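You operate a simulated robot arm through the tools that you are given. There is no shell and no other tool. Be economical: measure what you need, move in short steps, check, and stop when the job is done.

You are at the controls of a simulated two-armed robot. One attempt, no reset.

JOB
Count the pods on the small bench top, then put as many of the screws from the small bench top on the packing table. Open the blue drawer, take the washer on the small bench top and put it away inside, then shut the drawer. Fetch the blue lock and set it on top of the green knob. Stack the scrap pack that says "PLA" from the small bench top on top of the scrap pack marked "foil". Put the 30 cm length tag from the sorting table on top of the orange air cup and the 40 cm length tag on the small bench shelf. Any order will do. Set down upright: screw.

The check looks at the end state, three seconds after you hand in, the way a careful person would. Anything else that was tipped, shoved, dropped, spilled or broken makes it a failure.

ROBOT AND FRAMES
Two 7-joint arms with two-finger parallel grippers on one trunk, on a base that drives. Base frame: it is fixed to the floor where the robot stands at the start and does not move with it; the origin is under the middle of the robot, x ahead of it, y to its left, z up. Lengths are in m, angles in degrees, forces in N, time in s.
The left shoulder is at the start at [0.03, 0.119, 1.035], the right one opposite. With the tool pointing down near the work surface each hand reaches from about 0.26 to 0.68 m from the robot's upright axis, wherever it stands, measured 20 degrees to its own side. Places, roughly: air cup (5x5x6 cm) [1.3, 0.1, 0.9]; blue drawer [1.3, -0.2, 0.7]; blue lock (3x3x4 cm) [0.6, 0.3, 0.8]; drawer [1.2, -0.2, 0.7]; green knob (4x4x3 cm) [0.7, -0.1, 0.8]; length tag [1.25, 0, 1]; packing table [-1.2, -0.5, 0.8]; pod (6x5x3 cm) [0.5, 0.2, 0.8]; scrap pack [0.5, 0, 0.75]; screw (4x3x6 cm) [0.7, -0.1, 0.8]; small bench shelf [0.6, 0.1, 0.3]; washer (4x4x2 cm) [0.6, 0.1, 0.8]. Payload 3.43 kg a hand.
The tool frame of a hand sits at the grasp point between the pads (the TCP): z along the fingers, y along the line on which they close. The tips reach 0.03 m beyond it. The gripper opens to 0.094 m. The fingers are 0.028 m wide and 0.01 m thick; the gripper's body (0.05 by 0.096 m) begins 0.055 m behind the TCP.
Orientation is that of the tool frame in the base frame, as a unit quaternion [w, x, y, z]. With the fingers straight down and closing along the base's y, the tool's x points along the base's -x, its y along +y and its z along -z.

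CONTROLS
- The arms move only by the tool step_arm. It takes "left_deltas", "right_deltas" or both (then of equal length, played together; a hand with none holds still); each is a list that holds one entry, the list of rows, each a list of 7 numbers: the turn, a rotation vector about the tool's x, y, z in units of 45 degrees (1.0 is 45 degrees), then the shift along the tool's x, y, z in units of 150 mm (1.0 is 150 mm), then the opening in per cent of the stroke, from 0 (shut) to 100 (fully open). In form: [[[rx, ry, rz, tx, ty, tz, grip], ...]]. A call has 1 to 20 rows; each row is the pose to reach, as a shift and turn from the pose commanded when the call began, along the tool's axes at that moment. A call with a number of a shift or a turn outside -1 to 1 is refused whole. A row lasts 0.2 s, in which the tool goes at most 0.05 m and 8.6 degrees; a call with a longer step from one row to the next is refused whole, and so is a gripper value outside its range. A pose out of reach is approached as far as the arm can. The call stops where the force on the tool passes 40 N (or 10 N more than at its start, if that is more) or the arm is blocked; 0.2 s more then pass. Each finger travels about 0.072 m/s and halts on what it meets, pressing with about 36 N; the grip force reading is that of the motor and also rises with nothing between the fingers. The clock runs only during rows and for 0.2 s after the last one: add rows that repeat a pose to give the fingers time. It gives the time, the measured TCP pose, the force on the tool (base axes), the opening and the grip force at its end, in the units of the frame above (readings bear some noise), with the torque about the TCP (base axes, N m) and any sound that the robot's microphone picked up.
- Cameras (640 x 400 px; columns grow to the right, rows downward): "scene" is now at [0.0322, 0.0287, 1.7292]; the picture's right is [0.42, -0.91, 0.00], its down [-0.76, -0.35, -0.54] and it looks along [0.49, 0.23, -0.84] (base axes); focal length 255 px, centre (320, 200). "left" rides on the left gripper at [0.076, -0.014, -0.103] in its tool frame; the picture's right is [0.18, 0.98, 0.00], its down [-0.75, 0.14, -0.64] and it looks along [-0.63, 0.12, 0.77] (tool axes); focal length 243 px, centre (320, 200). "right" rides on the right gripper at [0.076, 0.014, -0.102] in its tool frame; the picture's right is [-0.18, 0.98, 0.00], its down [-0.75, -0.14, -0.64] and it looks along [-0.63, -0.12, 0.77] (tool axes); focal length 243 px, centre (320, 200). There is no depth. A picture from a camera that has moved, and an enlarged one, comes with that camera's place and axes in the base frame and with its lens.
- capture(camera): a new picture of that camera. It takes no simulated time.
- raise_lower(by): slides the trunk up (or, below 0, down) by that many m; the arms and the scene camera ride with it, the base frame stays. It gives what a move gives, with no picture.
- drive_base(legs): drives the robot by 1 to 6 legs, each [ahead, turn to the left] in m and degrees, along the robot's own axes; the way and the turn of a leg run together, so that a leg with both is an arc; at most 1.5 m and 180 degrees a leg. The arms and the cameras ride along, it lands a little off, and it stops where it bumps. It gives what a move gives.
- aim_head(pan, tilt): turns the head with the scene camera to pan (to the left, within 143 degrees either way) and tilt (down, from -29 to 69), counted from straight ahead of the robot. It gives what a move gives.
- enlarge(camera, box): a new picture of the part [left, top, right, bottom] of that camera's present view, enlarged. It takes no simulated time.
- sign_off(): hands the job in; it is judged then, once.

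Work in short steps. Places have to be worked out from the pictures, the camera data and where the tool is seen: move nearer, look again, correct. Check each grasp and each placing, and mend what went wrong. You have 483 turns and 238 pictures in all, those below and enlarged ones among them. Open the grippers and draw the arms clear of the work before you hand the job in, unless the task says otherwise; then end with one line.

The tools are called as name(argument=value, ...) on one line, values as JSON. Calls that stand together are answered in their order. step_arm: Moves the arms, as the interface text tells. Its arguments: {"type":"object","properties":{"left_deltas":{"type":"array","items":{"type":"array","items":{"type":"array","items":{"type":"number"}}}},"right_deltas":{"type":"array","items":{"type":"array","items":{"type":"array","items":{"type":"number"}}}}},"required":[]} The other tools are called the same way: raise_lower (by) slides the trunk up or down; drive_base (legs) drives the base; aim_head (pan, tilt) turns the head that bears the scene camera; capture (camera) takes a picture; enlarge (camera, box) takes an enlarged picture of a part of a camera's view; sign_off () hands the job in.

At the start:

```text
time_s: 0.0
left_position: [0.4195, 0.1918, 1.1008]
left_tool_rot: [0.0, -0.001, 1.0, 0.001]
left_ft_force: [0.6, -0.3, 0.2]
left_torque: [-0.02, -0.01, -0.03]
left_width: 0.094
left_grasp_force: 0.1
right_position: [0.3531, -0.0841, 1.1362]
right_tool_rot: [0.0, 0.0, 1.0, 0.0]
right_ft_force: [0.2, -0.3, -0.7]
right_torque: [-0.01, 0.0, 0.0]
right_width: 0.0941
right_grasp_force: 0.0
trunk travel left (down, up): [-0.3, 0.11]
robot x, y, heading: [0.0002, 0.0006, 0.0]
head pan, tilt: [24.6, 57.2]
```

scene: 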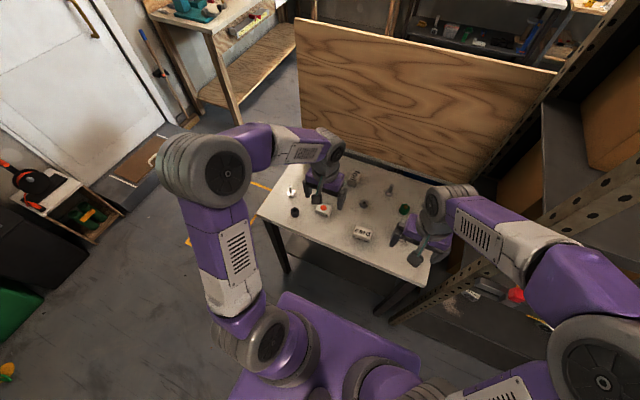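
right: 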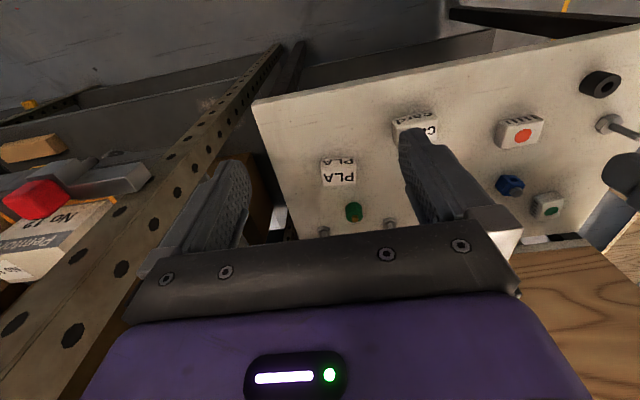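
left: 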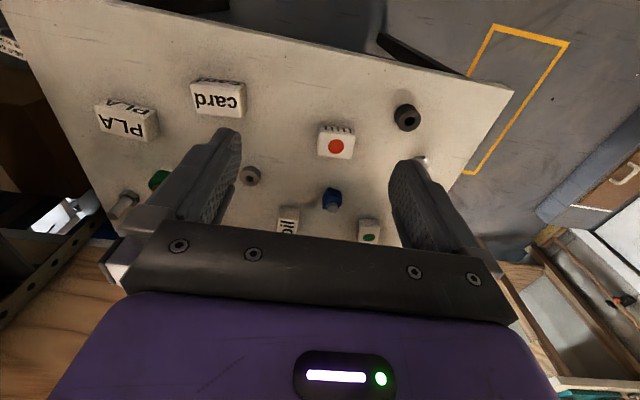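

I begin by looking closer at the bench from the scene camera.

enlarge(camera="scene", box=[240, 140, 460, 290])

enlarge(camera="left", box=[60, 50, 540, 250])

enlarge(camera="right", box=[240, 60, 640, 260])

```text
2.67 times, centred on (350, 215) of scene
camera zoom: at [0.0322, 0.0287, 1.7292], right [0.42, -0.91, 0.0], down [-0.76, -0.35, -0.54], along [0.49, 0.23, -0.84], focal length 679 px, centre (240, 160)
```

zoom: 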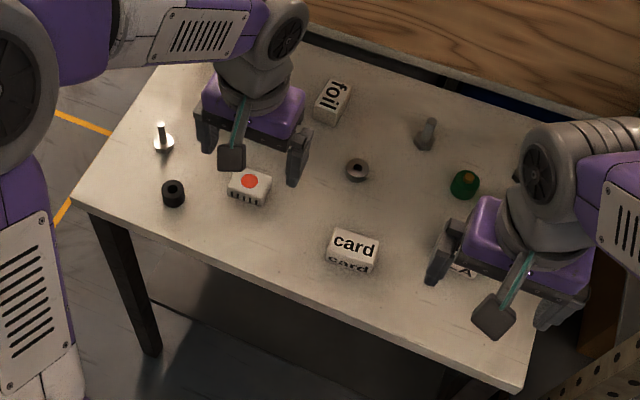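

```text
1.33 times, centred on (300, 150) of left
camera zoom: at [0.3427, 0.1767, 1.2041], right [-0.18, 0.98, 0.0], down [0.75, 0.14, 0.64], along [0.63, 0.12, -0.77], focal length 324 px, centre (347, 267)
```

zoom: 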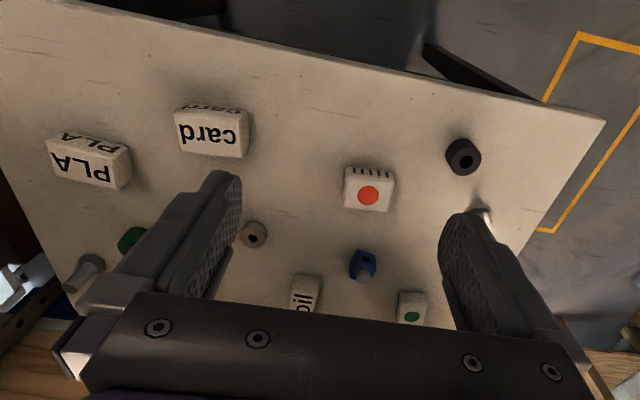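

```text
1.60 times, centred on (440, 160) of right
camera zoom: at [0.2763, -0.0702, 1.2378], right [0.18, 0.98, 0.0], down [0.75, -0.14, 0.64], along [0.63, -0.12, -0.77], focal length 388 px, centre (128, 264)
```

zoom: 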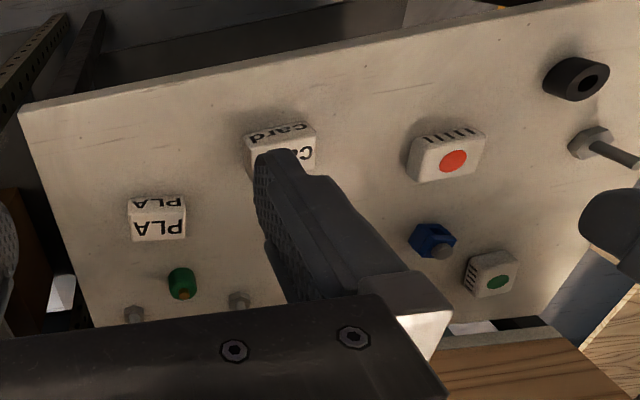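

I see two pods (red and green dots) so far, a grey washer-like ring, a black ring, and screws. I look around the room with the head before moving.

aim_head(pan=0, tilt=30)

capture(camera="scene")

aim_head(pan=-70, tilt=35)

capture(camera="scene")

aim_head(pan=-140, tilt=35)

capture(camera="scene")

aim_head(pan=140, tilt=35)

capture(camera="scene")

aim_head(pan=70, tilt=35)

capture(camera="scene")

```text
time_s: 0.9
left_position: [0.4192, 0.1911, 1.1014]
left_tool_rot: [0.0, -0.001, 1.0, 0.0]
left_ft_force: [-0.4, -0.1, 0.0]
left_torque: [-0.02, 0.04, -0.03]
left_width: 0.0942
left_grasp_force: 0.0
right_position: [0.3529, -0.0847, 1.1359]
right_tool_rot: [0.0, -0.001, 1.0, 0.0]
right_ft_force: [0.5, 0.2, -0.4]
right_torque: [-0.01, -0.01, -0.01]
right_width: 0.0942
right_grasp_force: 0.1
trunk travel left (down, up): [-0.3, 0.11]
robot x, y, heading: [0.0038, -0.0002, 0.2]
head pan, tilt: [0.0, 30.0]
```

```text
231 pictures are left
camera scene: at [0.0593, -0.0003, 1.7679], right [0.0, -1.0, 0.0], down [-0.5, 0.0, -0.87], along [0.87, 0.0, -0.5], focal length 255 px, centre (320, 200)
```

scene: 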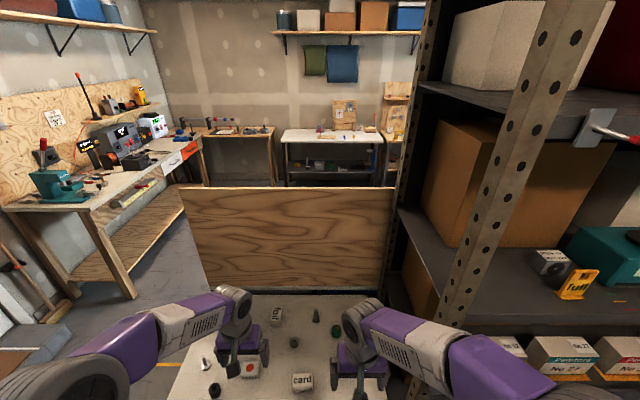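

```text
time_s: 2.3
left_position: [0.4194, 0.1916, 1.1004]
left_tool_rot: [0.0, 0.0, 1.0, 0.0]
left_ft_force: [-0.5, 0.1, -0.4]
left_torque: [0.03, -0.01, -0.02]
left_width: 0.0938
left_grasp_force: 0.0
right_position: [0.3531, -0.0843, 1.1359]
right_tool_rot: [0.0, 0.0, 1.0, -0.001]
right_ft_force: [0.3, -0.1, -0.4]
right_torque: [-0.01, 0.01, 0.02]
right_width: 0.0938
right_grasp_force: 0.0
trunk travel left (down, up): [-0.3, 0.11]
robot x, y, heading: [0.0009, 0.0052, -0.2]
head pan, tilt: [-70.0, 35.0]
```

```text
230 pictures are left
camera scene: at [-0.001, -0.0831, 1.7602], right [-0.94, -0.34, 0.0], down [-0.2, 0.54, -0.82], along [0.28, -0.77, -0.57], focal length 255 px, centre (320, 200)
```

scene: 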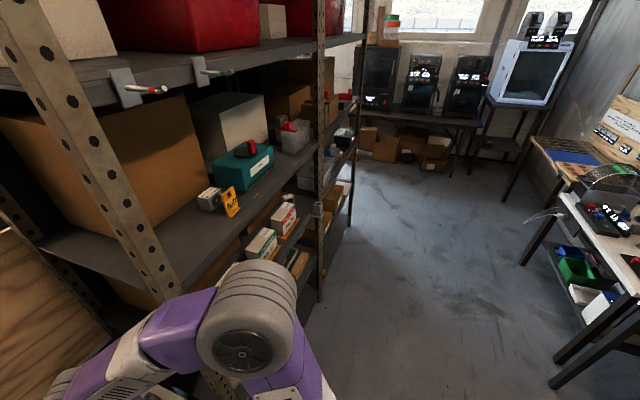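

```text
time_s: 3.7
left_position: [0.4197, 0.1929, 1.1004]
left_tool_rot: [0.0, 0.0, 1.0, 0.0]
left_ft_force: [-0.8, 0.0, -1.2]
left_torque: [-0.02, 0.03, -0.04]
left_width: 0.0945
left_grasp_force: 0.1
right_position: [0.3531, -0.084, 1.1339]
right_tool_rot: [0.0, 0.0, 1.0, 0.0]
right_ft_force: [0.2, -0.4, -0.4]
right_torque: [0.04, -0.01, -0.03]
right_width: 0.0938
right_grasp_force: 0.0
trunk travel left (down, up): [-0.3, 0.11]
robot x, y, heading: [-0.0011, -0.0006, 0.0]
head pan, tilt: [-140.0, 35.0]
```

```text
229 pictures are left
camera scene: at [-0.0986, -0.0571, 1.7602], right [-0.64, 0.77, 0.0], down [0.44, 0.37, -0.82], along [-0.63, -0.53, -0.57], focal length 255 px, centre (320, 200)
```

scene: 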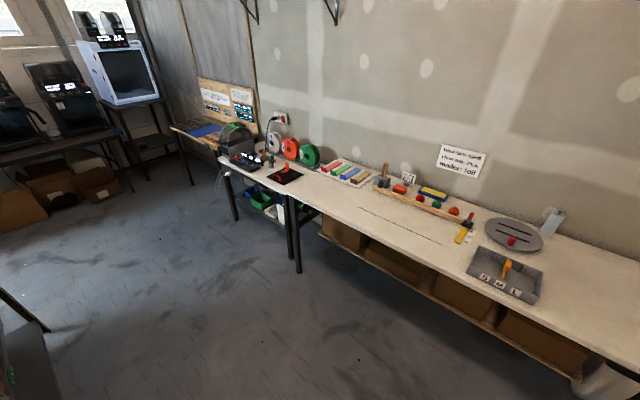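

```text
time_s: 7.6
left_position: [0.4194, 0.1918, 1.1006]
left_tool_rot: [0.0, 0.0, 1.0, 0.0]
left_ft_force: [-0.2, -0.7, -0.1]
left_torque: [0.0, 0.04, -0.02]
left_width: 0.0942
left_grasp_force: 0.1
right_position: [0.3539, -0.0843, 1.1342]
right_tool_rot: [-0.001, 0.0, 1.0, -0.001]
right_ft_force: [0.5, 0.1, 0.1]
right_torque: [0.02, 0.01, -0.01]
right_width: 0.0942
right_grasp_force: 0.0
trunk travel left (down, up): [-0.3, 0.11]
robot x, y, heading: [-0.0003, 0.0009, 0.0]
head pan, tilt: [140.0, 35.0]
```

```text
228 pictures are left
camera scene: at [-0.0986, 0.0562, 1.7602], right [0.64, 0.77, 0.0], down [0.44, -0.37, -0.82], along [-0.63, 0.53, -0.57], focal length 255 px, centre (320, 200)
```

scene: 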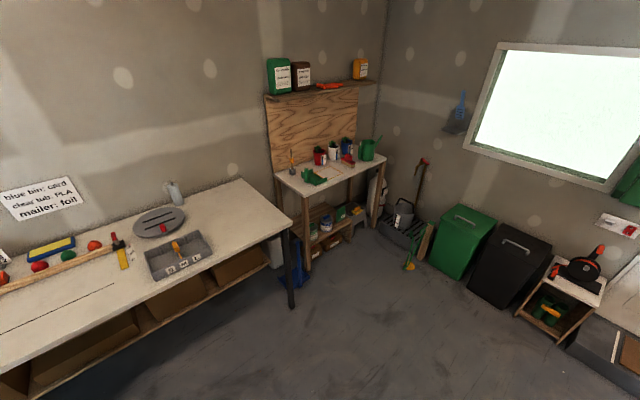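

```text
time_s: 9.0
left_position: [0.4201, 0.1916, 1.1005]
left_tool_rot: [-0.001, 0.0, 1.0, 0.0]
left_ft_force: [0.3, -0.4, 0.5]
left_torque: [-0.03, -0.03, 0.01]
left_width: 0.094
left_grasp_force: 0.3
right_position: [0.3541, -0.0845, 1.1343]
right_tool_rot: [0.0, 0.0, 1.0, 0.001]
right_ft_force: [-0.1, 0.7, -0.7]
right_torque: [0.01, 0.03, 0.0]
right_width: 0.094
right_grasp_force: 0.0
trunk travel left (down, up): [-0.3, 0.11]
robot x, y, heading: [-0.0025, -0.001, 0.1]
head pan, tilt: [70.0, 35.0]
```

```text
227 pictures are left
camera scene: at [-0.0012, 0.0824, 1.7602], right [0.94, -0.34, 0.0], down [-0.2, -0.54, -0.82], along [0.28, 0.77, -0.57], focal length 255 px, centre (320, 200)
```

scene: 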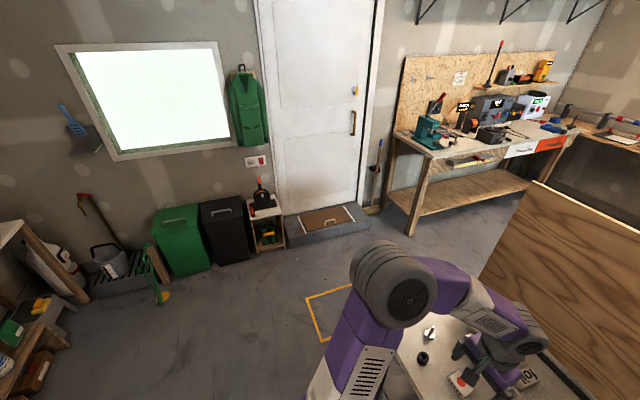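

The room layout is clear; the sorting table must be hidden behind the plywood screen. I back off a little to get an unobstructed view of the bench and its shelf.

drive_base(legs=[[-0.3, 0]])

aim_head(pan=0, tilt=45)

capture(camera="scene")

capture(camera="left")

capture(camera="right")

```text
time_s: 11.0
left_position: [0.122, 0.191, 1.1016]
left_tool_rot: [0.0, 0.001, 1.0, 0.0]
left_ft_force: [0.6, -0.3, -0.7]
left_torque: [0.01, 0.02, -0.01]
left_width: 0.0939
left_grasp_force: 0.0
right_position: [0.0561, -0.0836, 1.1355]
right_tool_rot: [0.0, 0.0, 1.0, 0.0]
right_ft_force: [-0.7, -0.4, -0.3]
right_torque: [-0.02, 0.0, -0.01]
right_width: 0.0938
right_grasp_force: 0.0
trunk travel left (down, up): [-0.3, 0.11]
robot x, y, heading: [-0.2961, -0.0004, 0.1]
head pan, tilt: [70.0, 35.0]
```

```text
time_s: 12.4
left_position: [0.1232, 0.1913, 1.1012]
left_tool_rot: [0.0, 0.0, 1.0, 0.0]
left_ft_force: [-0.2, 0.8, 0.5]
left_torque: [-0.02, 0.01, 0.01]
left_width: 0.0938
left_grasp_force: 0.0
right_position: [0.0572, -0.0838, 1.1343]
right_tool_rot: [-0.001, 0.001, 1.0, 0.0]
right_ft_force: [-0.7, -0.7, -0.1]
right_torque: [-0.02, -0.01, 0.01]
right_width: 0.0936
right_grasp_force: 0.1
trunk travel left (down, up): [-0.3, 0.11]
robot x, y, heading: [-0.2933, 0.0019, -0.0]
head pan, tilt: [0.0, 45.0]
```

```text
226 pictures are left
camera scene: at [-0.2462, -0.0004, 1.7454], right [0.0, -1.0, 0.0], down [-0.71, 0.0, -0.71], along [0.71, 0.0, -0.71], focal length 255 px, centre (320, 200)
```

scene: 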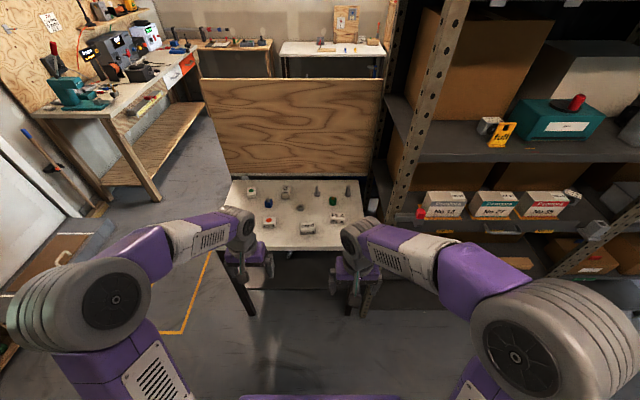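

```text
225 pictures are left
camera left: at [0.0462, 0.1768, 1.204], right [-0.18, 0.98, 0.0], down [0.75, 0.14, 0.64], along [0.63, 0.12, -0.77], focal length 243 px, centre (320, 200)
```

left: 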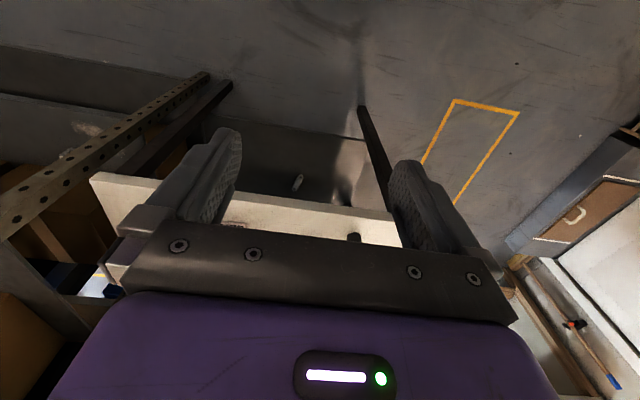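

```text
224 pictures are left
camera right: at [-0.02, -0.0701, 1.2378], right [0.18, 0.98, 0.0], down [0.75, -0.14, 0.64], along [0.63, -0.12, -0.77], focal length 243 px, centre (320, 200)
```

right: 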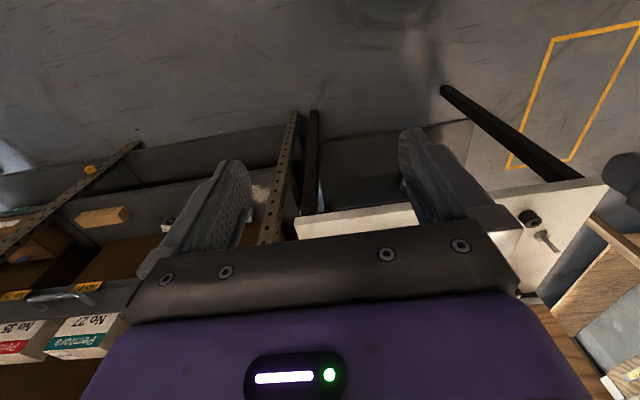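

I zoom on the bench top and the shelf below, from here.

enlarge(camera="scene", box=[215, 165, 375, 265])

enlarge(camera="left", box=[160, 60, 480, 260])

```text
4.00 times, centred on (295, 215) of scene
camera zoom: at [-0.2462, -0.0004, 1.7454], right [0.0, -1.0, 0.0], down [-0.71, 0.0, -0.71], along [0.71, 0.0, -0.71], focal length 1018 px, centre (420, 140)
```

zoom: 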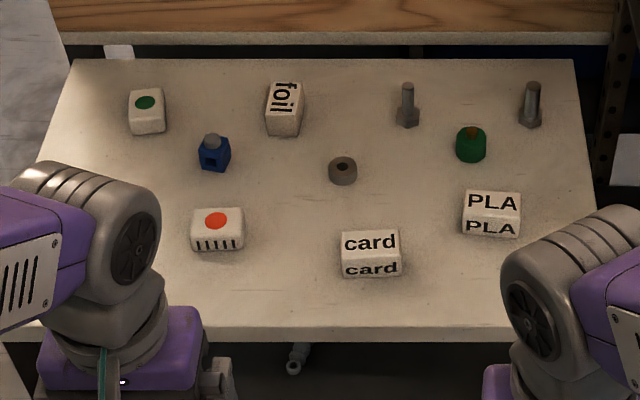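

```text
2.00 times, centred on (320, 160) of left
camera zoom: at [0.0462, 0.1768, 1.204], right [-0.18, 0.98, 0.0], down [0.75, 0.14, 0.64], along [0.63, 0.12, -0.77], focal length 485 px, centre (320, 280)
```

zoom: 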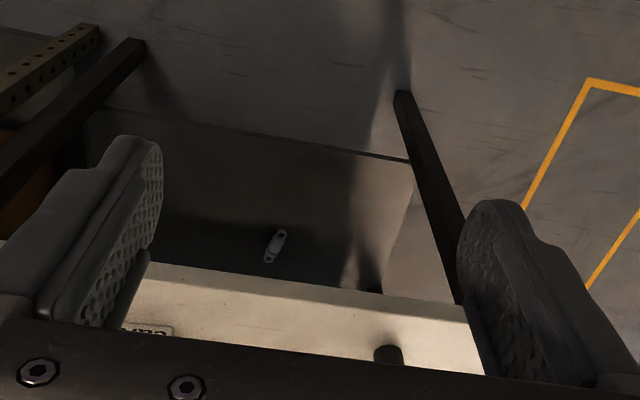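

Bench plan view: bench x≈0.44–0.92, y≈−0.23–0.52; two pods (red, green dots), three screws, grey washer, black ring. I drive in to x≈0.1 and check with the wrist cameras.

drive_base(legs=[[0.39, 0]])

capture(camera="left")

capture(camera="right")

capture(camera="scene")

```text
time_s: 14.9
left_position: [0.5082, 0.1989, 1.1006]
left_tool_rot: [0.001, -0.005, 1.0, 0.0]
left_ft_force: [-0.2, -0.1, 0.8]
left_torque: [0.01, 0.03, -0.02]
left_width: 0.0941
left_grasp_force: 0.1
right_position: [0.4444, -0.0795, 1.134]
right_tool_rot: [-0.001, -0.006, 1.0, 0.0]
right_ft_force: [0.8, -0.2, -0.1]
right_torque: [0.02, 0.02, -0.01]
right_width: 0.0942
right_grasp_force: 0.0
trunk travel left (down, up): [-0.3, 0.11]
robot x, y, heading: [0.0923, 0.0002, 0.7]
head pan, tilt: [0.0, 45.0]
```

```text
221 pictures are left
camera left: at [0.4306, 0.1823, 1.2039], right [-0.19, 0.98, 0.0], down [0.75, 0.15, 0.64], along [0.63, 0.12, -0.77], focal length 243 px, centre (320, 200)
```

left: 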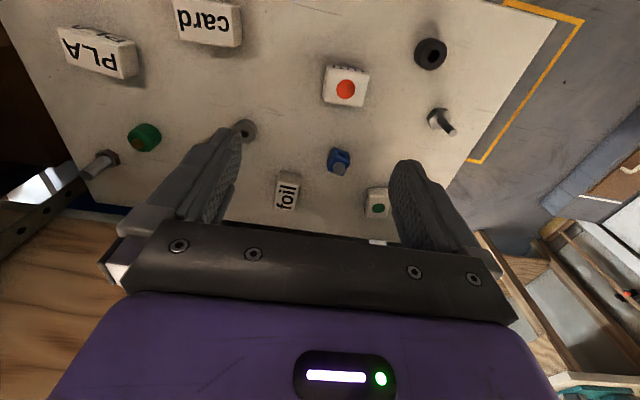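

```text
220 pictures are left
camera right: at [0.3668, -0.0652, 1.2377], right [0.17, 0.98, 0.0], down [0.76, -0.13, 0.64], along [0.63, -0.11, -0.77], focal length 243 px, centre (320, 200)
```

right: 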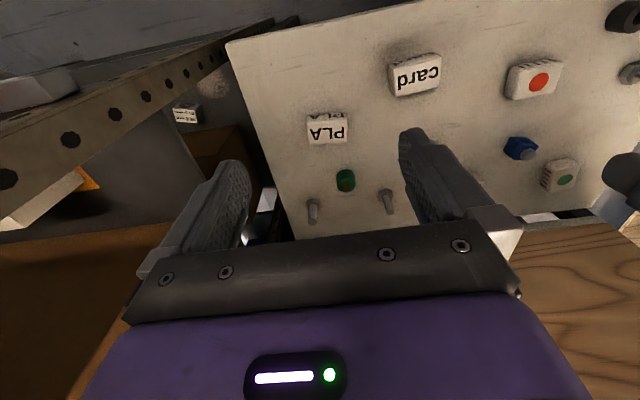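

```text
219 pictures are left
camera scene: at [0.1401, 0.0022, 1.7453], right [0.01, -1.0, 0.0], down [-0.71, -0.01, -0.71], along [0.71, 0.01, -0.71], focal length 255 px, centre (320, 200)
```

scene: 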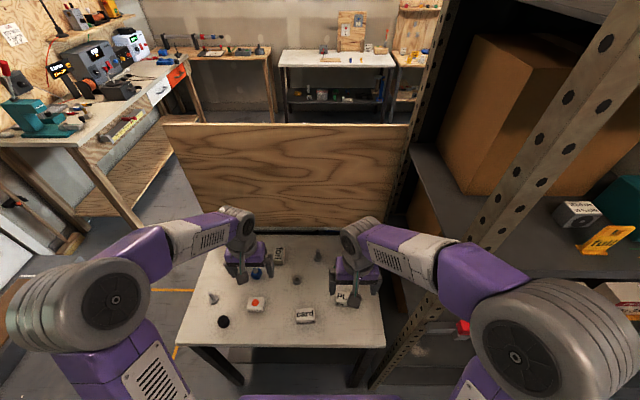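

Triangulating both wrist views gives the bench surface near z≈0.82. PLA pack ≈(0.537,−0.083), foil ≈(0.71,0.174). I retract the right hand back/up out of the way first.

step_arm(right_deltas=[[[0, 0, 0, 0.23, 0, -0.17, 100], [0, 0, 0, 0.46, 0, -0.34, 100], [0, 0, 0, 0.69, 0, -0.5, 100], [0, 0, 0, 0.92, 0, -0.67, 100]]])

capture(camera="scene")

```text
time_s: 15.9
left_position: [0.5065, 0.197, 1.1008]
left_tool_rot: [0.0, -0.005, 1.0, 0.0]
left_ft_force: [-1.2, -0.8, 0.7]
left_torque: [0.0, -0.02, -0.02]
left_width: 0.0939
left_grasp_force: 0.0
right_position: [0.3043, -0.0813, 1.2365]
right_tool_rot: [0.001, -0.006, 1.0, 0.0]
right_ft_force: [-0.3, -0.4, -0.5]
right_torque: [0.0, 0.03, -0.02]
right_width: 0.094
right_grasp_force: 0.1
trunk travel left (down, up): [-0.3, 0.11]
robot x, y, heading: [0.0924, 0.0023, 0.7]
head pan, tilt: [0.0, 45.0]
```

```text
218 pictures are left
camera scene: at [0.1381, 0.0015, 1.7454], right [0.01, -1.0, 0.0], down [-0.71, -0.01, -0.71], along [0.71, 0.01, -0.71], focal length 255 px, centre (320, 200)
```

scene: 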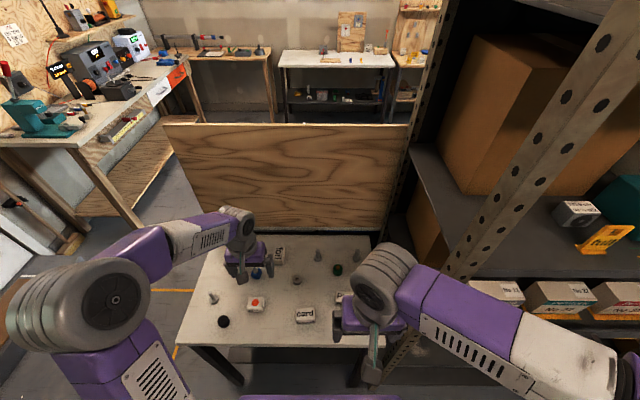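

Next I bring the left hand over the PLA pack, turning it toward closing along x (first half of the turn), and shift the right hand further right.

step_arm(left_deltas=[[[0, 0, 0.17, 0, -0.17, 0, 100], [0, 0, 0.34, -0.05, -0.34, 0, 100], [0, 0, 0.51, -0.08, -0.5, 0, 100], [0, 0, 0.68, -0.12, -0.67, 0, 100], [0, 0, 0.85, -0.16, -0.83, 0, 100], [0, 0, 1, -0.2, -1, 0, 100]]], right_deltas=[[[0, 0, 0, 0, -0.1, 0, 100], [0, 0, 0, 0, -0.2, 0, 100], [0, 0, 0, 0, -0.3, 0, 100], [0, 0, 0, 0, -0.4, 0, 100], [0, 0, 0, 0, -0.5, 0, 100], [0, 0, 0, 0, -0.5, 0, 100]]])

```text
time_s: 17.3
left_position: [0.5387, 0.0496, 1.1014]
left_tool_rot: [-0.001, 0.378, 0.926, 0.0]
left_ft_force: [-0.5, -0.1, -0.5]
left_torque: [-0.01, 0.01, 0.0]
left_width: 0.0938
left_grasp_force: 0.1
right_position: [0.3071, -0.1558, 1.235]
right_tool_rot: [0.0, -0.005, 1.0, 0.001]
right_ft_force: [-0.6, 0.4, -0.4]
right_torque: [0.03, 0.01, 0.02]
right_width: 0.0944
right_grasp_force: 0.1
trunk travel left (down, up): [-0.3, 0.11]
robot x, y, heading: [0.088, 0.0017, 0.9]
head pan, tilt: [0.0, 45.0]
```

The turn goes as expected. Completing the turn, moving over the pack, and lowering to z≈1.0 for a look.

step_arm(left_deltas=[[[0, 0, 0.17, -0.1, -0.11, 0.11, 100], [0, 0, 0.34, -0.2, -0.21, 0.22, 100], [0, 0, 0.51, -0.31, -0.32, 0.33, 100], [0, 0, 0.68, -0.41, -0.43, 0.44, 100], [0, 0, 0.85, -0.51, -0.54, 0.55, 100], [0, 0, 1, -0.61, -0.643, 0.67, 100], [0, 0, 1, -0.61, -0.643, 0.67, 100]]])

capture(camera="left")

capture(camera="scene")

```text
time_s: 18.9
left_position: [0.5361, -0.0863, 0.9996]
left_tool_rot: [0.001, 0.704, 0.71, 0.0]
left_ft_force: [0.3, 0.0, 0.1]
left_torque: [-0.03, 0.02, -0.02]
left_width: 0.0938
left_grasp_force: 0.0
right_position: [0.3056, -0.1536, 1.2345]
right_tool_rot: [0.0, -0.005, 1.0, 0.0]
right_ft_force: [0.0, 0.6, -0.1]
right_torque: [-0.01, -0.02, 0.05]
right_width: 0.0939
right_grasp_force: 0.1
trunk travel left (down, up): [-0.3, 0.11]
robot x, y, heading: [0.0874, 0.0036, 0.9]
head pan, tilt: [0.0, 45.0]
```

```text
217 pictures are left
camera left: at [0.5202, -0.0099, 1.103], right [0.98, 0.19, 0.0], down [0.15, -0.75, 0.64], along [0.12, -0.63, -0.77], focal length 243 px, centre (320, 200)
```

left: 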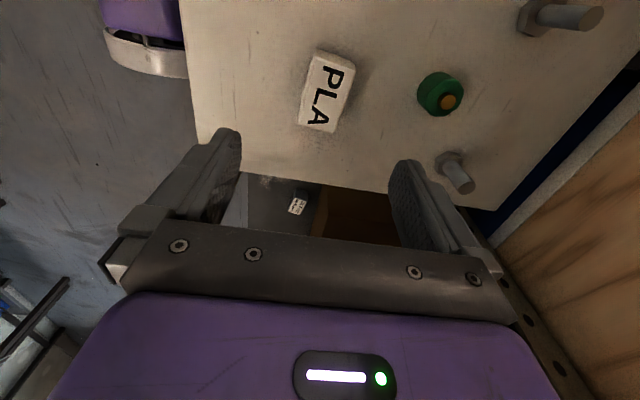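

```text
216 pictures are left
camera scene: at [0.1392, 0.0028, 1.7454], right [0.01, -1.0, 0.0], down [-0.71, -0.01, -0.71], along [0.71, 0.01, -0.71], focal length 255 px, centre (320, 200)
```

scene: 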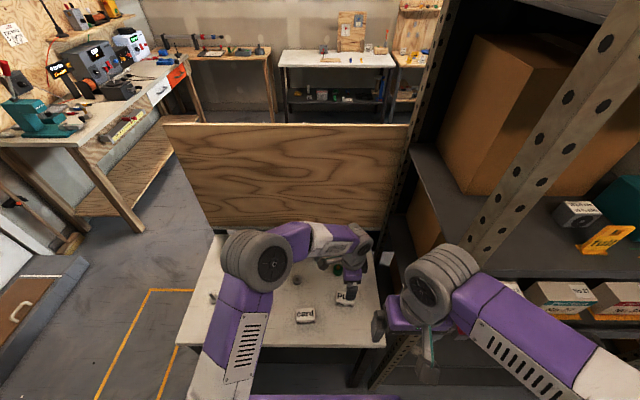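

Pack centre ≈(0.539,−0.081), long axis about 7° off y. I fine-align and descend to z≈0.865.

step_arm(left_deltas=[[[0, 0, 0.08, 0.02, 0.01, 0.15, 100], [0, 0, 0.155, 0.038, 0.021, 0.3, 100], [0, 0, 0.155, 0.038, 0.021, 0.5, 100], [0, 0, 0.155, 0.038, 0.021, 0.65, 100], [0, 0, 0.155, 0.038, 0.021, 0.78, 100], [0, 0, 0.155, 0.038, 0.021, 0.89, 100]]])

capture(camera="left")

```text
time_s: 20.3
left_position: [0.5402, -0.0792, 0.8654]
left_tool_rot: [-0.001, 0.746, 0.666, 0.0]
left_ft_force: [0.7, -0.8, -0.2]
left_torque: [0.0, 0.0, 0.01]
left_width: 0.0941
left_grasp_force: 0.0
right_position: [0.3074, -0.1547, 1.2349]
right_tool_rot: [0.001, -0.005, 1.0, 0.0]
right_ft_force: [-0.4, 0.0, 0.0]
right_torque: [-0.01, -0.03, 0.0]
right_width: 0.094
right_grasp_force: 0.1
trunk travel left (down, up): [-0.3, 0.11]
robot x, y, heading: [0.0861, 0.0014, 0.7]
head pan, tilt: [0.0, 45.0]
```

```text
215 pictures are left
camera left: at [0.533, -0.0034, 0.9691], right [1.0, 0.07, 0.0], down [0.06, -0.76, 0.64], along [0.05, -0.64, -0.77], focal length 243 px, centre (320, 200)
```

left: 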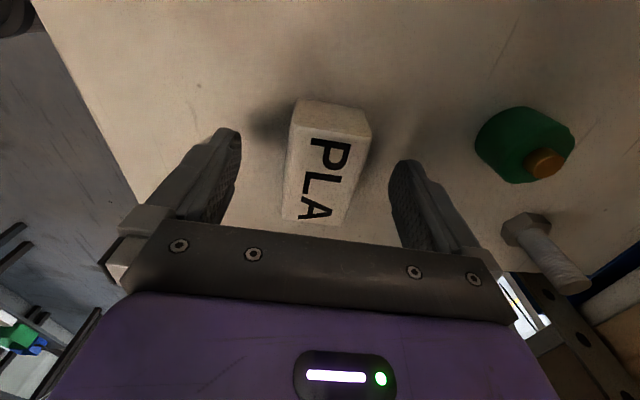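

The pack sits between the fingers, top roughly at TCP height. I lower a little more, shift 5 mm along its length and close.

step_arm(left_deltas=[[[0, 0, 0, 0.035, 0.01, 0.07, 100], [0, 0, 0, 0.035, 0.01, 0.07, 60], [0, 0, 0, 0.035, 0.01, 0.07, 20], [0, 0, 0, 0.035, 0.01, 0.07, 0], [0, 0, 0, 0.035, 0.01, 0.07, 0], [0, 0, 0, 0.035, 0.01, 0.07, 0]]])

capture(camera="left")

```text
time_s: 21.7
left_position: [0.5416, -0.0755, 0.8563]
left_tool_rot: [0.0, 0.746, 0.666, 0.0]
left_ft_force: [-0.9, -0.1, 1.1]
left_torque: [0.02, -0.01, 0.01]
left_width: 0.0483
left_grasp_force: 35.9
right_position: [0.3079, -0.1545, 1.2348]
right_tool_rot: [0.0, -0.005, 1.0, -0.001]
right_ft_force: [-1.0, 0.0, 0.0]
right_torque: [-0.01, -0.03, 0.0]
right_width: 0.0939
right_grasp_force: 0.0
trunk travel left (down, up): [-0.3, 0.11]
robot x, y, heading: [0.0897, -0.0004, 0.4]
head pan, tilt: [0.0, 45.0]
```

```text
214 pictures are left
camera left: at [0.5349, 0.0019, 0.9594], right [1.0, 0.07, 0.0], down [0.06, -0.76, 0.64], along [0.05, -0.64, -0.77], focal length 243 px, centre (320, 200)
```

left: 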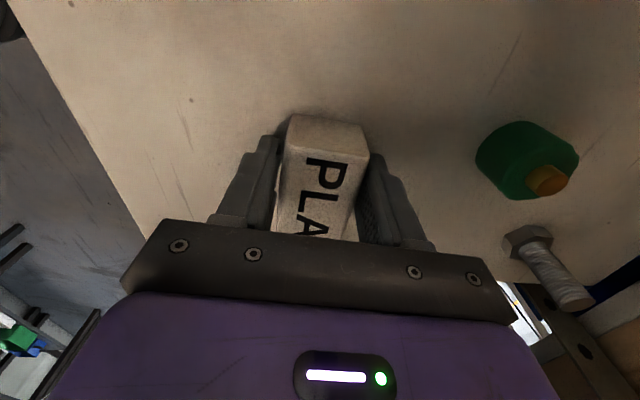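

Grip width 0.048 m, so the pack is 5 cm wide and its apparent size suggests its top is lower than I thought. I reopen and lower carefully to find the surface before gripping.

step_arm(left_deltas=[[[0, 0, 0, 0, 0, 0, 60], [0, 0, 0, 0, 0, 0, 85], [0, 0, 0, 0, 0, 0.03, 85], [0, 0, 0, 0, 0, 0.06, 85], [0, 0, 0, 0, 0, 0.09, 85]]])

capture(camera="left")

```text
time_s: 22.9
left_position: [0.5442, -0.0746, 0.8504]
left_tool_rot: [0.002, 0.745, 0.667, 0.003]
left_ft_force: [-5.7, 5.2, 18.9]
left_torque: [0.3, 1.13, -0.23]
left_width: 0.0837
left_grasp_force: 3.7
right_position: [0.306, -0.1541, 1.2362]
right_tool_rot: [-0.001, -0.005, 1.0, 0.0]
right_ft_force: [1.2, -0.1, 0.7]
right_torque: [0.03, 0.02, 0.04]
right_width: 0.0939
right_grasp_force: 0.0
trunk travel left (down, up): [-0.3, 0.11]
robot x, y, heading: [0.0871, 0.0058, 0.5]
head pan, tilt: [0.0, 45.0]
stopped in row 5 (left hand): the force on the tool passed its limit at 46 N (the readings are from after the stop); the commanded pose is now the measured one
```

```text
213 pictures are left
camera left: at [0.5369, 0.002, 0.953], right [1.0, 0.07, 0.01], down [0.05, -0.76, 0.64], along [0.05, -0.64, -0.77], focal length 243 px, centre (320, 200)
```

left: 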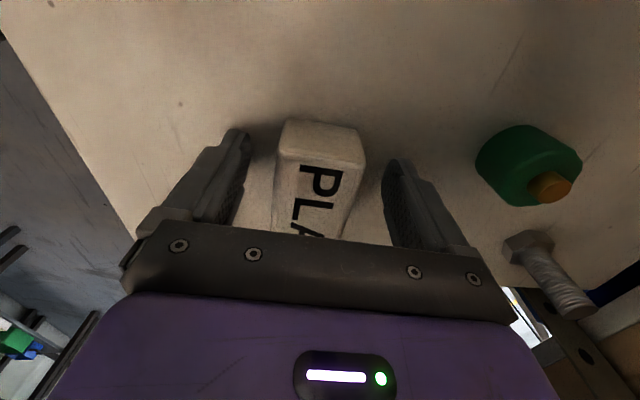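

The table is at z≈0.820 (tips touched at TCP 0.850). I raise 4 mm, shift 1 cm toward the pack centre, and grip.

step_arm(left_deltas=[[[0, 0, 0, 0, 0, -0.03, 85], [0, 0, 0, -0.07, -0.01, -0.03, 85], [0, 0, 0, -0.07, -0.01, -0.03, 40], [0, 0, 0, -0.07, -0.01, -0.03, 0], [0, 0, 0, -0.07, -0.01, -0.03, 0], [0, 0, 0, -0.07, -0.01, -0.03, 0]]])

step_arm(left_deltas=[[[0, 0, 0, 0, 0, -0.15, 0], [0, 0, 0, 0, 0, -0.4, 0], [0, 0, 0, 0, 0, -0.7, 0], [0, 0, 0, 0, 0, -0.9, 0]]])

capture(camera="left")

```text
time_s: 24.3
left_position: [0.5394, -0.0859, 0.8526]
left_tool_rot: [0.003, 0.745, 0.667, 0.002]
left_ft_force: [-0.8, -1.3, 1.0]
left_torque: [0.0, 0.02, -0.02]
left_width: 0.0481
left_grasp_force: 35.6
right_position: [0.3062, -0.1534, 1.2354]
right_tool_rot: [0.0, -0.005, 1.0, 0.0]
right_ft_force: [-0.1, 0.7, 1.1]
right_torque: [0.02, -0.02, -0.01]
right_width: 0.0941
right_grasp_force: 0.0
trunk travel left (down, up): [-0.3, 0.11]
robot x, y, heading: [0.0873, 0.004, 0.2]
head pan, tilt: [0.0, 45.0]
```

```text
time_s: 25.3
left_position: [0.5404, -0.0843, 0.9889]
left_tool_rot: [0.002, 0.745, 0.667, 0.002]
left_ft_force: [0.4, 0.2, -0.5]
left_torque: [0.02, 0.01, -0.03]
left_width: 0.0486
left_grasp_force: 35.9
right_position: [0.3058, -0.1539, 1.2361]
right_tool_rot: [0.0, -0.005, 1.0, 0.0]
right_ft_force: [0.7, 0.1, 0.3]
right_torque: [0.01, -0.01, -0.01]
right_width: 0.0938
right_grasp_force: 0.0
trunk travel left (down, up): [-0.3, 0.11]
robot x, y, heading: [0.0921, 0.0021, 0.8]
head pan, tilt: [0.0, 45.0]
```

```text
212 pictures are left
camera left: at [0.5329, -0.0074, 1.0919], right [1.0, 0.07, 0.01], down [0.05, -0.76, 0.64], along [0.05, -0.64, -0.77], focal length 243 px, centre (320, 200)
```

left: 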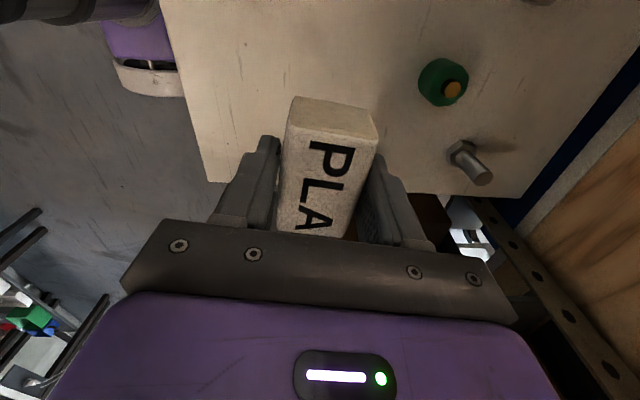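

The PLA pack is held. I turn back toward closing along y while moving toward the foil pack.

step_arm(left_deltas=[[[0, 0, -0.17, 0.14, 0.04, 0, 0], [0, 0, -0.34, 0.28, 0.08, 0, 0], [0, 0, -0.51, 0.42, 0.12, 0, 0], [0, 0, -0.68, 0.55, 0.16, 0, 0], [0, 0, -0.85, 0.7, 0.2, 0, 0], [0, 0, -1, 0.83, 0.24, 0, 0]]])

capture(camera="scene")

capture(camera="left")

```text
time_s: 26.7
left_position: [0.5892, 0.0346, 0.988]
left_tool_rot: [0.003, 0.432, 0.902, 0.001]
left_ft_force: [-1.2, -0.2, 0.9]
left_torque: [-0.01, 0.0, 0.0]
left_width: 0.0482
left_grasp_force: 36.6
right_position: [0.306, -0.1542, 1.2354]
right_tool_rot: [0.0, -0.005, 1.0, -0.001]
right_ft_force: [-0.1, -0.4, -0.4]
right_torque: [0.0, 0.01, -0.01]
right_width: 0.0941
right_grasp_force: 0.0
trunk travel left (down, up): [-0.3, 0.11]
robot x, y, heading: [0.0914, 0.0008, 0.7]
head pan, tilt: [0.0, 45.0]
```

```text
211 pictures are left
camera scene: at [0.1398, 0.0028, 1.7453], right [0.01, -1.0, 0.0], down [-0.71, -0.01, -0.71], along [0.71, 0.01, -0.71], focal length 255 px, centre (320, 200)
```

scene: 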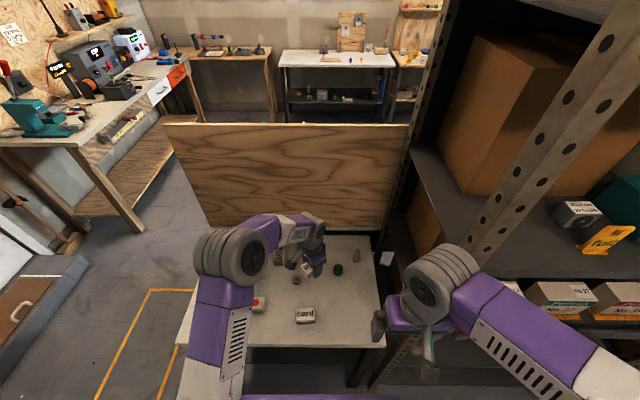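

```text
210 pictures are left
camera left: at [0.5301, 0.0847, 1.0901], right [0.65, 0.76, 0.0], down [0.58, -0.5, 0.65], along [0.49, -0.42, -0.76], focal length 243 px, centre (320, 200)
```

left: 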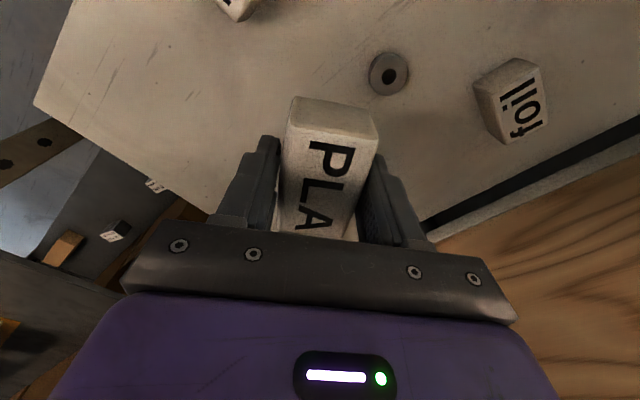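

Foil pack centre ≈(0.721,0.179), long axis about along x. I continue the turn and go half the way.

step_arm(left_deltas=[[[0, 0, -0.17, 0.02, 0.11, 0, 0], [0, 0, -0.34, 0.03, 0.22, 0, 0], [0, 0, -0.51, 0.05, 0.33, 0, 0], [0, 0, -0.68, 0.06, 0.44, 0, 0], [0, 0, -0.85, 0.08, 0.55, 0, 0], [0, 0, -1, 0.09, 0.66, 0, 0], [0, 0, -1, 0.09, 0.66, 0, 0]]])

capture(camera="left")

```text
time_s: 28.3
left_position: [0.6592, 0.1063, 0.9887]
left_tool_rot: [0.003, 0.054, 0.999, 0.0]
left_ft_force: [-0.2, -0.4, -0.6]
left_torque: [-0.01, -0.03, 0.01]
left_width: 0.0481
left_grasp_force: 36.3
right_position: [0.3063, -0.1537, 1.2346]
right_tool_rot: [0.0, -0.005, 1.0, 0.0]
right_ft_force: [0.3, -0.1, -0.6]
right_torque: [-0.01, 0.0, 0.02]
right_width: 0.0941
right_grasp_force: 0.0
trunk travel left (down, up): [-0.3, 0.11]
robot x, y, heading: [0.0886, 0.0017, 0.5]
head pan, tilt: [0.0, 45.0]
```

```text
209 pictures are left
camera left: at [0.5803, 0.1002, 1.0914], right [-0.08, 1.0, 0.0], down [0.76, 0.06, 0.65], along [0.64, 0.05, -0.76], focal length 243 px, centre (320, 200)
```

left: 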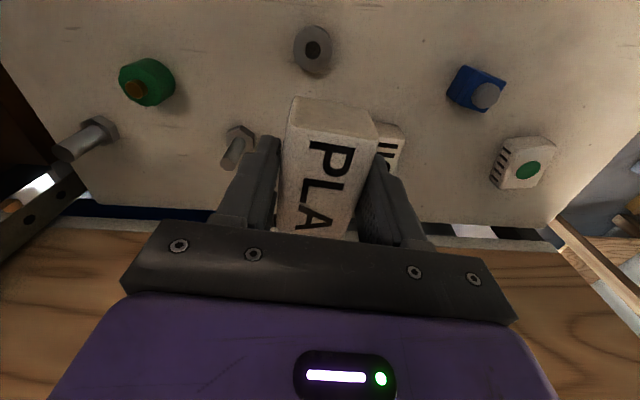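

Foil consistent at ≈(0.722,0.178). Moving above it and lowering to z≈0.93.

step_arm(left_deltas=[[[0, 0, -0.06, -0.1, 0.13, 0, 0], [0, 0, -0.12, -0.2, 0.26, 0, 0], [0, 0, -0.17, -0.3, 0.4, 0, 0], [0, 0, -0.17, -0.392, 0.525, 0, 0], [0, 0, -0.17, -0.392, 0.525, 0.2, 0], [0, 0, -0.17, -0.392, 0.525, 0.39, 0], [0, 0, -0.17, -0.392, 0.525, 0.39, 0]]])

capture(camera="left")

enlarge(camera="scene", box=[220, 220, 380, 320])

```text
time_s: 29.9
left_position: [0.7269, 0.1795, 0.9303]
left_tool_rot: [0.003, -0.01, 1.0, -0.001]
left_ft_force: [0.5, -0.2, -0.3]
left_torque: [0.0, -0.03, 0.0]
left_width: 0.0482
left_grasp_force: 35.7
right_position: [0.3063, -0.1541, 1.2352]
right_tool_rot: [0.0, -0.005, 1.0, 0.0]
right_ft_force: [-0.8, 0.6, 0.1]
right_torque: [0.03, -0.01, -0.02]
right_width: 0.0941
right_grasp_force: 0.0
trunk travel left (down, up): [-0.3, 0.11]
robot x, y, heading: [0.092, 0.0028, 0.6]
head pan, tilt: [0.0, 45.0]
```

```text
208 pictures are left
camera left: at [0.6505, 0.1631, 1.033], right [-0.21, 0.98, 0.0], down [0.75, 0.16, 0.65], along [0.63, 0.13, -0.76], focal length 243 px, centre (320, 200)
```

left: 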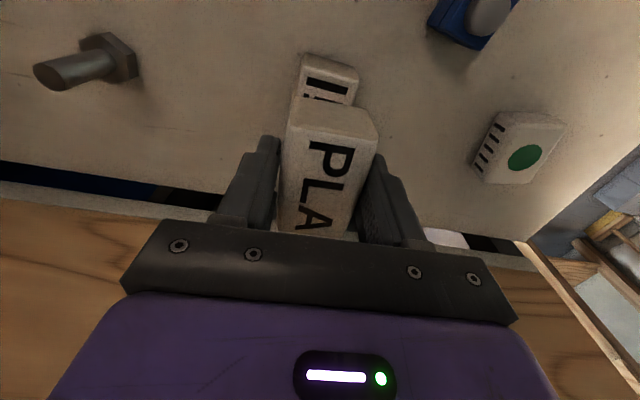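

```text
4.00 times, centred on (300, 270) of scene
camera zoom: at [0.1391, 0.0021, 1.7454], right [0.01, -1.0, 0.0], down [-0.71, -0.01, -0.71], along [0.71, 0.01, -0.71], focal length 1018 px, centre (400, -80)
```

zoom: 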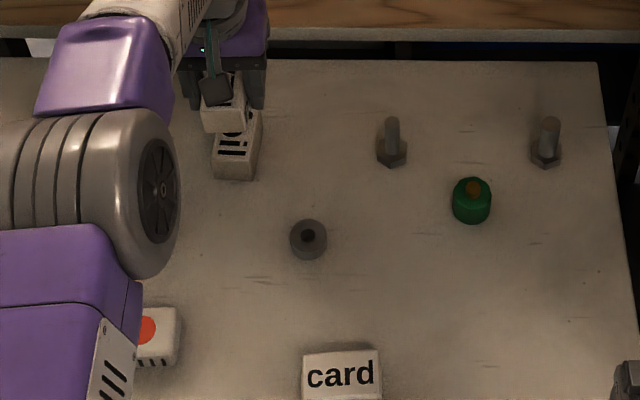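

Alignment over the foil pack looks good in both views. I descend toward expected contact at TCP z≈0.888.

step_arm(left_deltas=[[[0, 0, 0, 0, 0, 0.12, 0], [0, 0, 0, 0, 0, 0.22, 0], [0, 0, 0, 0, 0, 0.25, 0], [0, 0, 0, 0, 0, 0.27, 0]]])

capture(camera="left")

```text
time_s: 30.9
left_position: [0.7278, 0.1779, 0.8926]
left_tool_rot: [0.005, -0.012, 1.0, -0.001]
left_ft_force: [-0.1, 0.6, 10.8]
left_torque: [0.07, 0.37, -0.03]
left_width: 0.0485
left_grasp_force: 35.8
right_position: [0.3054, -0.1545, 1.2353]
right_tool_rot: [0.0, -0.006, 1.0, 0.0]
right_ft_force: [0.3, -0.5, 0.4]
right_torque: [0.0, 0.03, 0.0]
right_width: 0.0939
right_grasp_force: 0.1
trunk travel left (down, up): [-0.3, 0.11]
robot x, y, heading: [0.0918, 0.0012, 0.7]
head pan, tilt: [0.0, 45.0]
```

```text
206 pictures are left
camera left: at [0.65, 0.1616, 0.9944], right [-0.21, 0.98, 0.0], down [0.74, 0.16, 0.65], along [0.64, 0.13, -0.76], focal length 243 px, centre (320, 200)
```

left: 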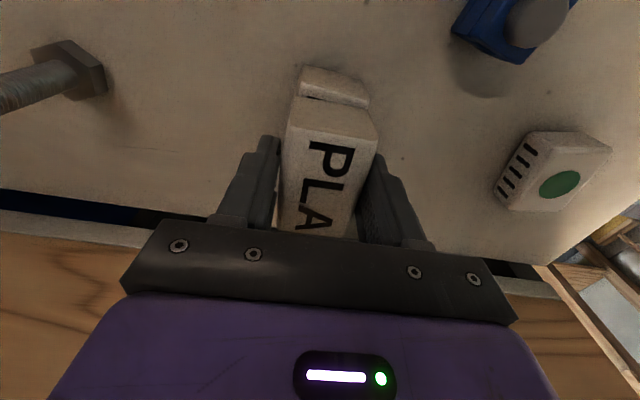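

Contact felt (11 N), well aligned. I release and rise straight up.

step_arm(left_deltas=[[[0, 0, 0, 0, 0, 0, 20], [0, 0, 0, 0, 0, 0, 60], [0, 0, 0, 0, 0, 0, 90], [0, 0, 0, 0, 0, 0, 90], [0, 0, 0, 0, 0, -0.15, 90], [0, 0, 0, 0, 0, -0.4, 90], [0, 0, 0, 0, 0, -0.7, 90], [0, 0, 0, 0, 0, -0.95, 90]]])

capture(camera="left")

```text
time_s: 32.7
left_position: [0.7257, 0.1774, 1.0323]
left_tool_rot: [0.003, -0.011, 1.0, 0.0]
left_ft_force: [-0.7, -0.3, 0.1]
left_torque: [0.0, -0.01, -0.02]
left_width: 0.0846
left_grasp_force: 0.1
right_position: [0.3062, -0.1544, 1.2348]
right_tool_rot: [0.001, -0.005, 1.0, 0.0]
right_ft_force: [-0.6, -0.1, -0.8]
right_torque: [0.01, -0.04, 0.01]
right_width: 0.0942
right_grasp_force: 0.1
trunk travel left (down, up): [-0.3, 0.11]
robot x, y, heading: [0.0868, 0.0023, 0.7]
head pan, tilt: [0.0, 45.0]
```

```text
205 pictures are left
camera left: at [0.6492, 0.1611, 1.1359], right [-0.21, 0.98, 0.0], down [0.75, 0.16, 0.65], along [0.63, 0.13, -0.76], focal length 243 px, centre (320, 200)
```

left: 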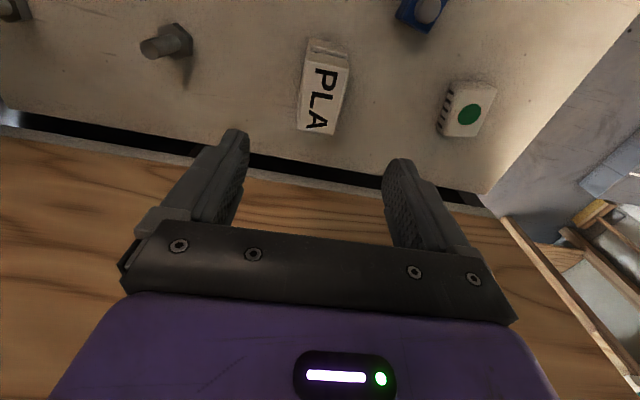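

PLA is stacked on foil neatly. Next, the blue lock: I move the left hand above it for a close look.

step_arm(left_deltas=[[[0, 0, 0, 0.16, 0.13, 0, 100], [0, 0, 0, 0.32, 0.26, 0, 100], [0, 0, 0, 0.48, 0.4, 0, 100], [0, 0, 0, 0.61, 0.52, 0.1, 100], [0, 0, 0, 0.61, 0.52, 0.28, 100], [0, 0, 0, 0.61, 0.52, 0.28, 100]]])

capture(camera="left")

enlarge(camera="left", box=[240, 60, 400, 160])

enlarge(camera="scene", box=[200, 230, 360, 330])

```text
time_s: 34.1
left_position: [0.6333, 0.2548, 0.9892]
left_tool_rot: [0.004, -0.012, 1.0, -0.001]
left_ft_force: [0.6, -0.3, 0.0]
left_torque: [-0.03, -0.01, -0.03]
left_width: 0.0941
left_grasp_force: 0.0
right_position: [0.3059, -0.1545, 1.2358]
right_tool_rot: [0.0, -0.006, 1.0, 0.0]
right_ft_force: [0.1, -0.1, 0.0]
right_torque: [0.0, -0.02, -0.02]
right_width: 0.0939
right_grasp_force: 0.0
trunk travel left (down, up): [-0.3, 0.11]
robot x, y, heading: [0.0882, 0.003, 0.6]
head pan, tilt: [0.0, 45.0]
```

```text
204 pictures are left
camera left: at [0.5556, 0.238, 1.0914], right [-0.21, 0.98, 0.0], down [0.75, 0.16, 0.65], along [0.63, 0.13, -0.76], focal length 243 px, centre (320, 200)
```

left: 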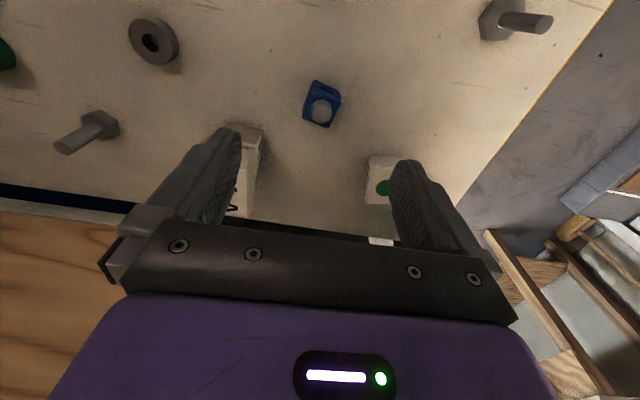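

```text
4.00 times, centred on (320, 110) of left
camera zoom: at [0.5556, 0.238, 1.0914], right [-0.21, 0.98, 0.0], down [0.75, 0.16, 0.65], along [0.63, 0.13, -0.76], focal length 970 px, centre (320, 560)
```

zoom: 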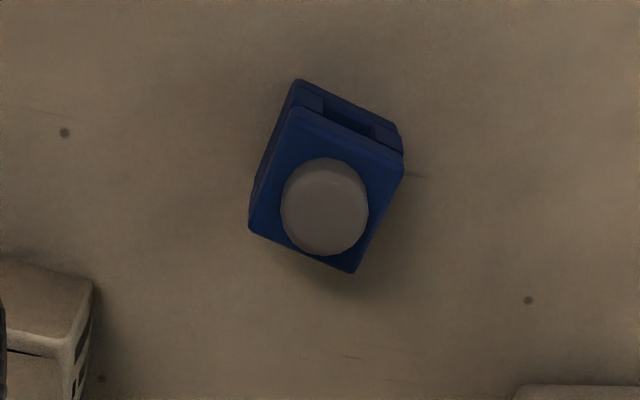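

```text
4.00 times, centred on (280, 280) of scene
camera zoom: at [0.1388, 0.0024, 1.7454], right [0.01, -1.0, 0.0], down [-0.71, -0.01, -0.71], along [0.71, 0.01, -0.71], focal length 1018 px, centre (480, -120)
```

zoom: 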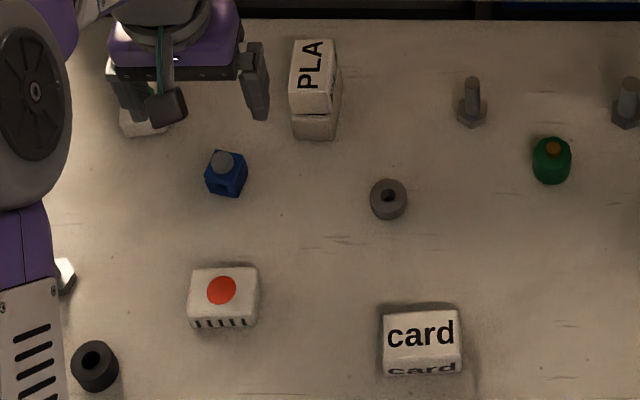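

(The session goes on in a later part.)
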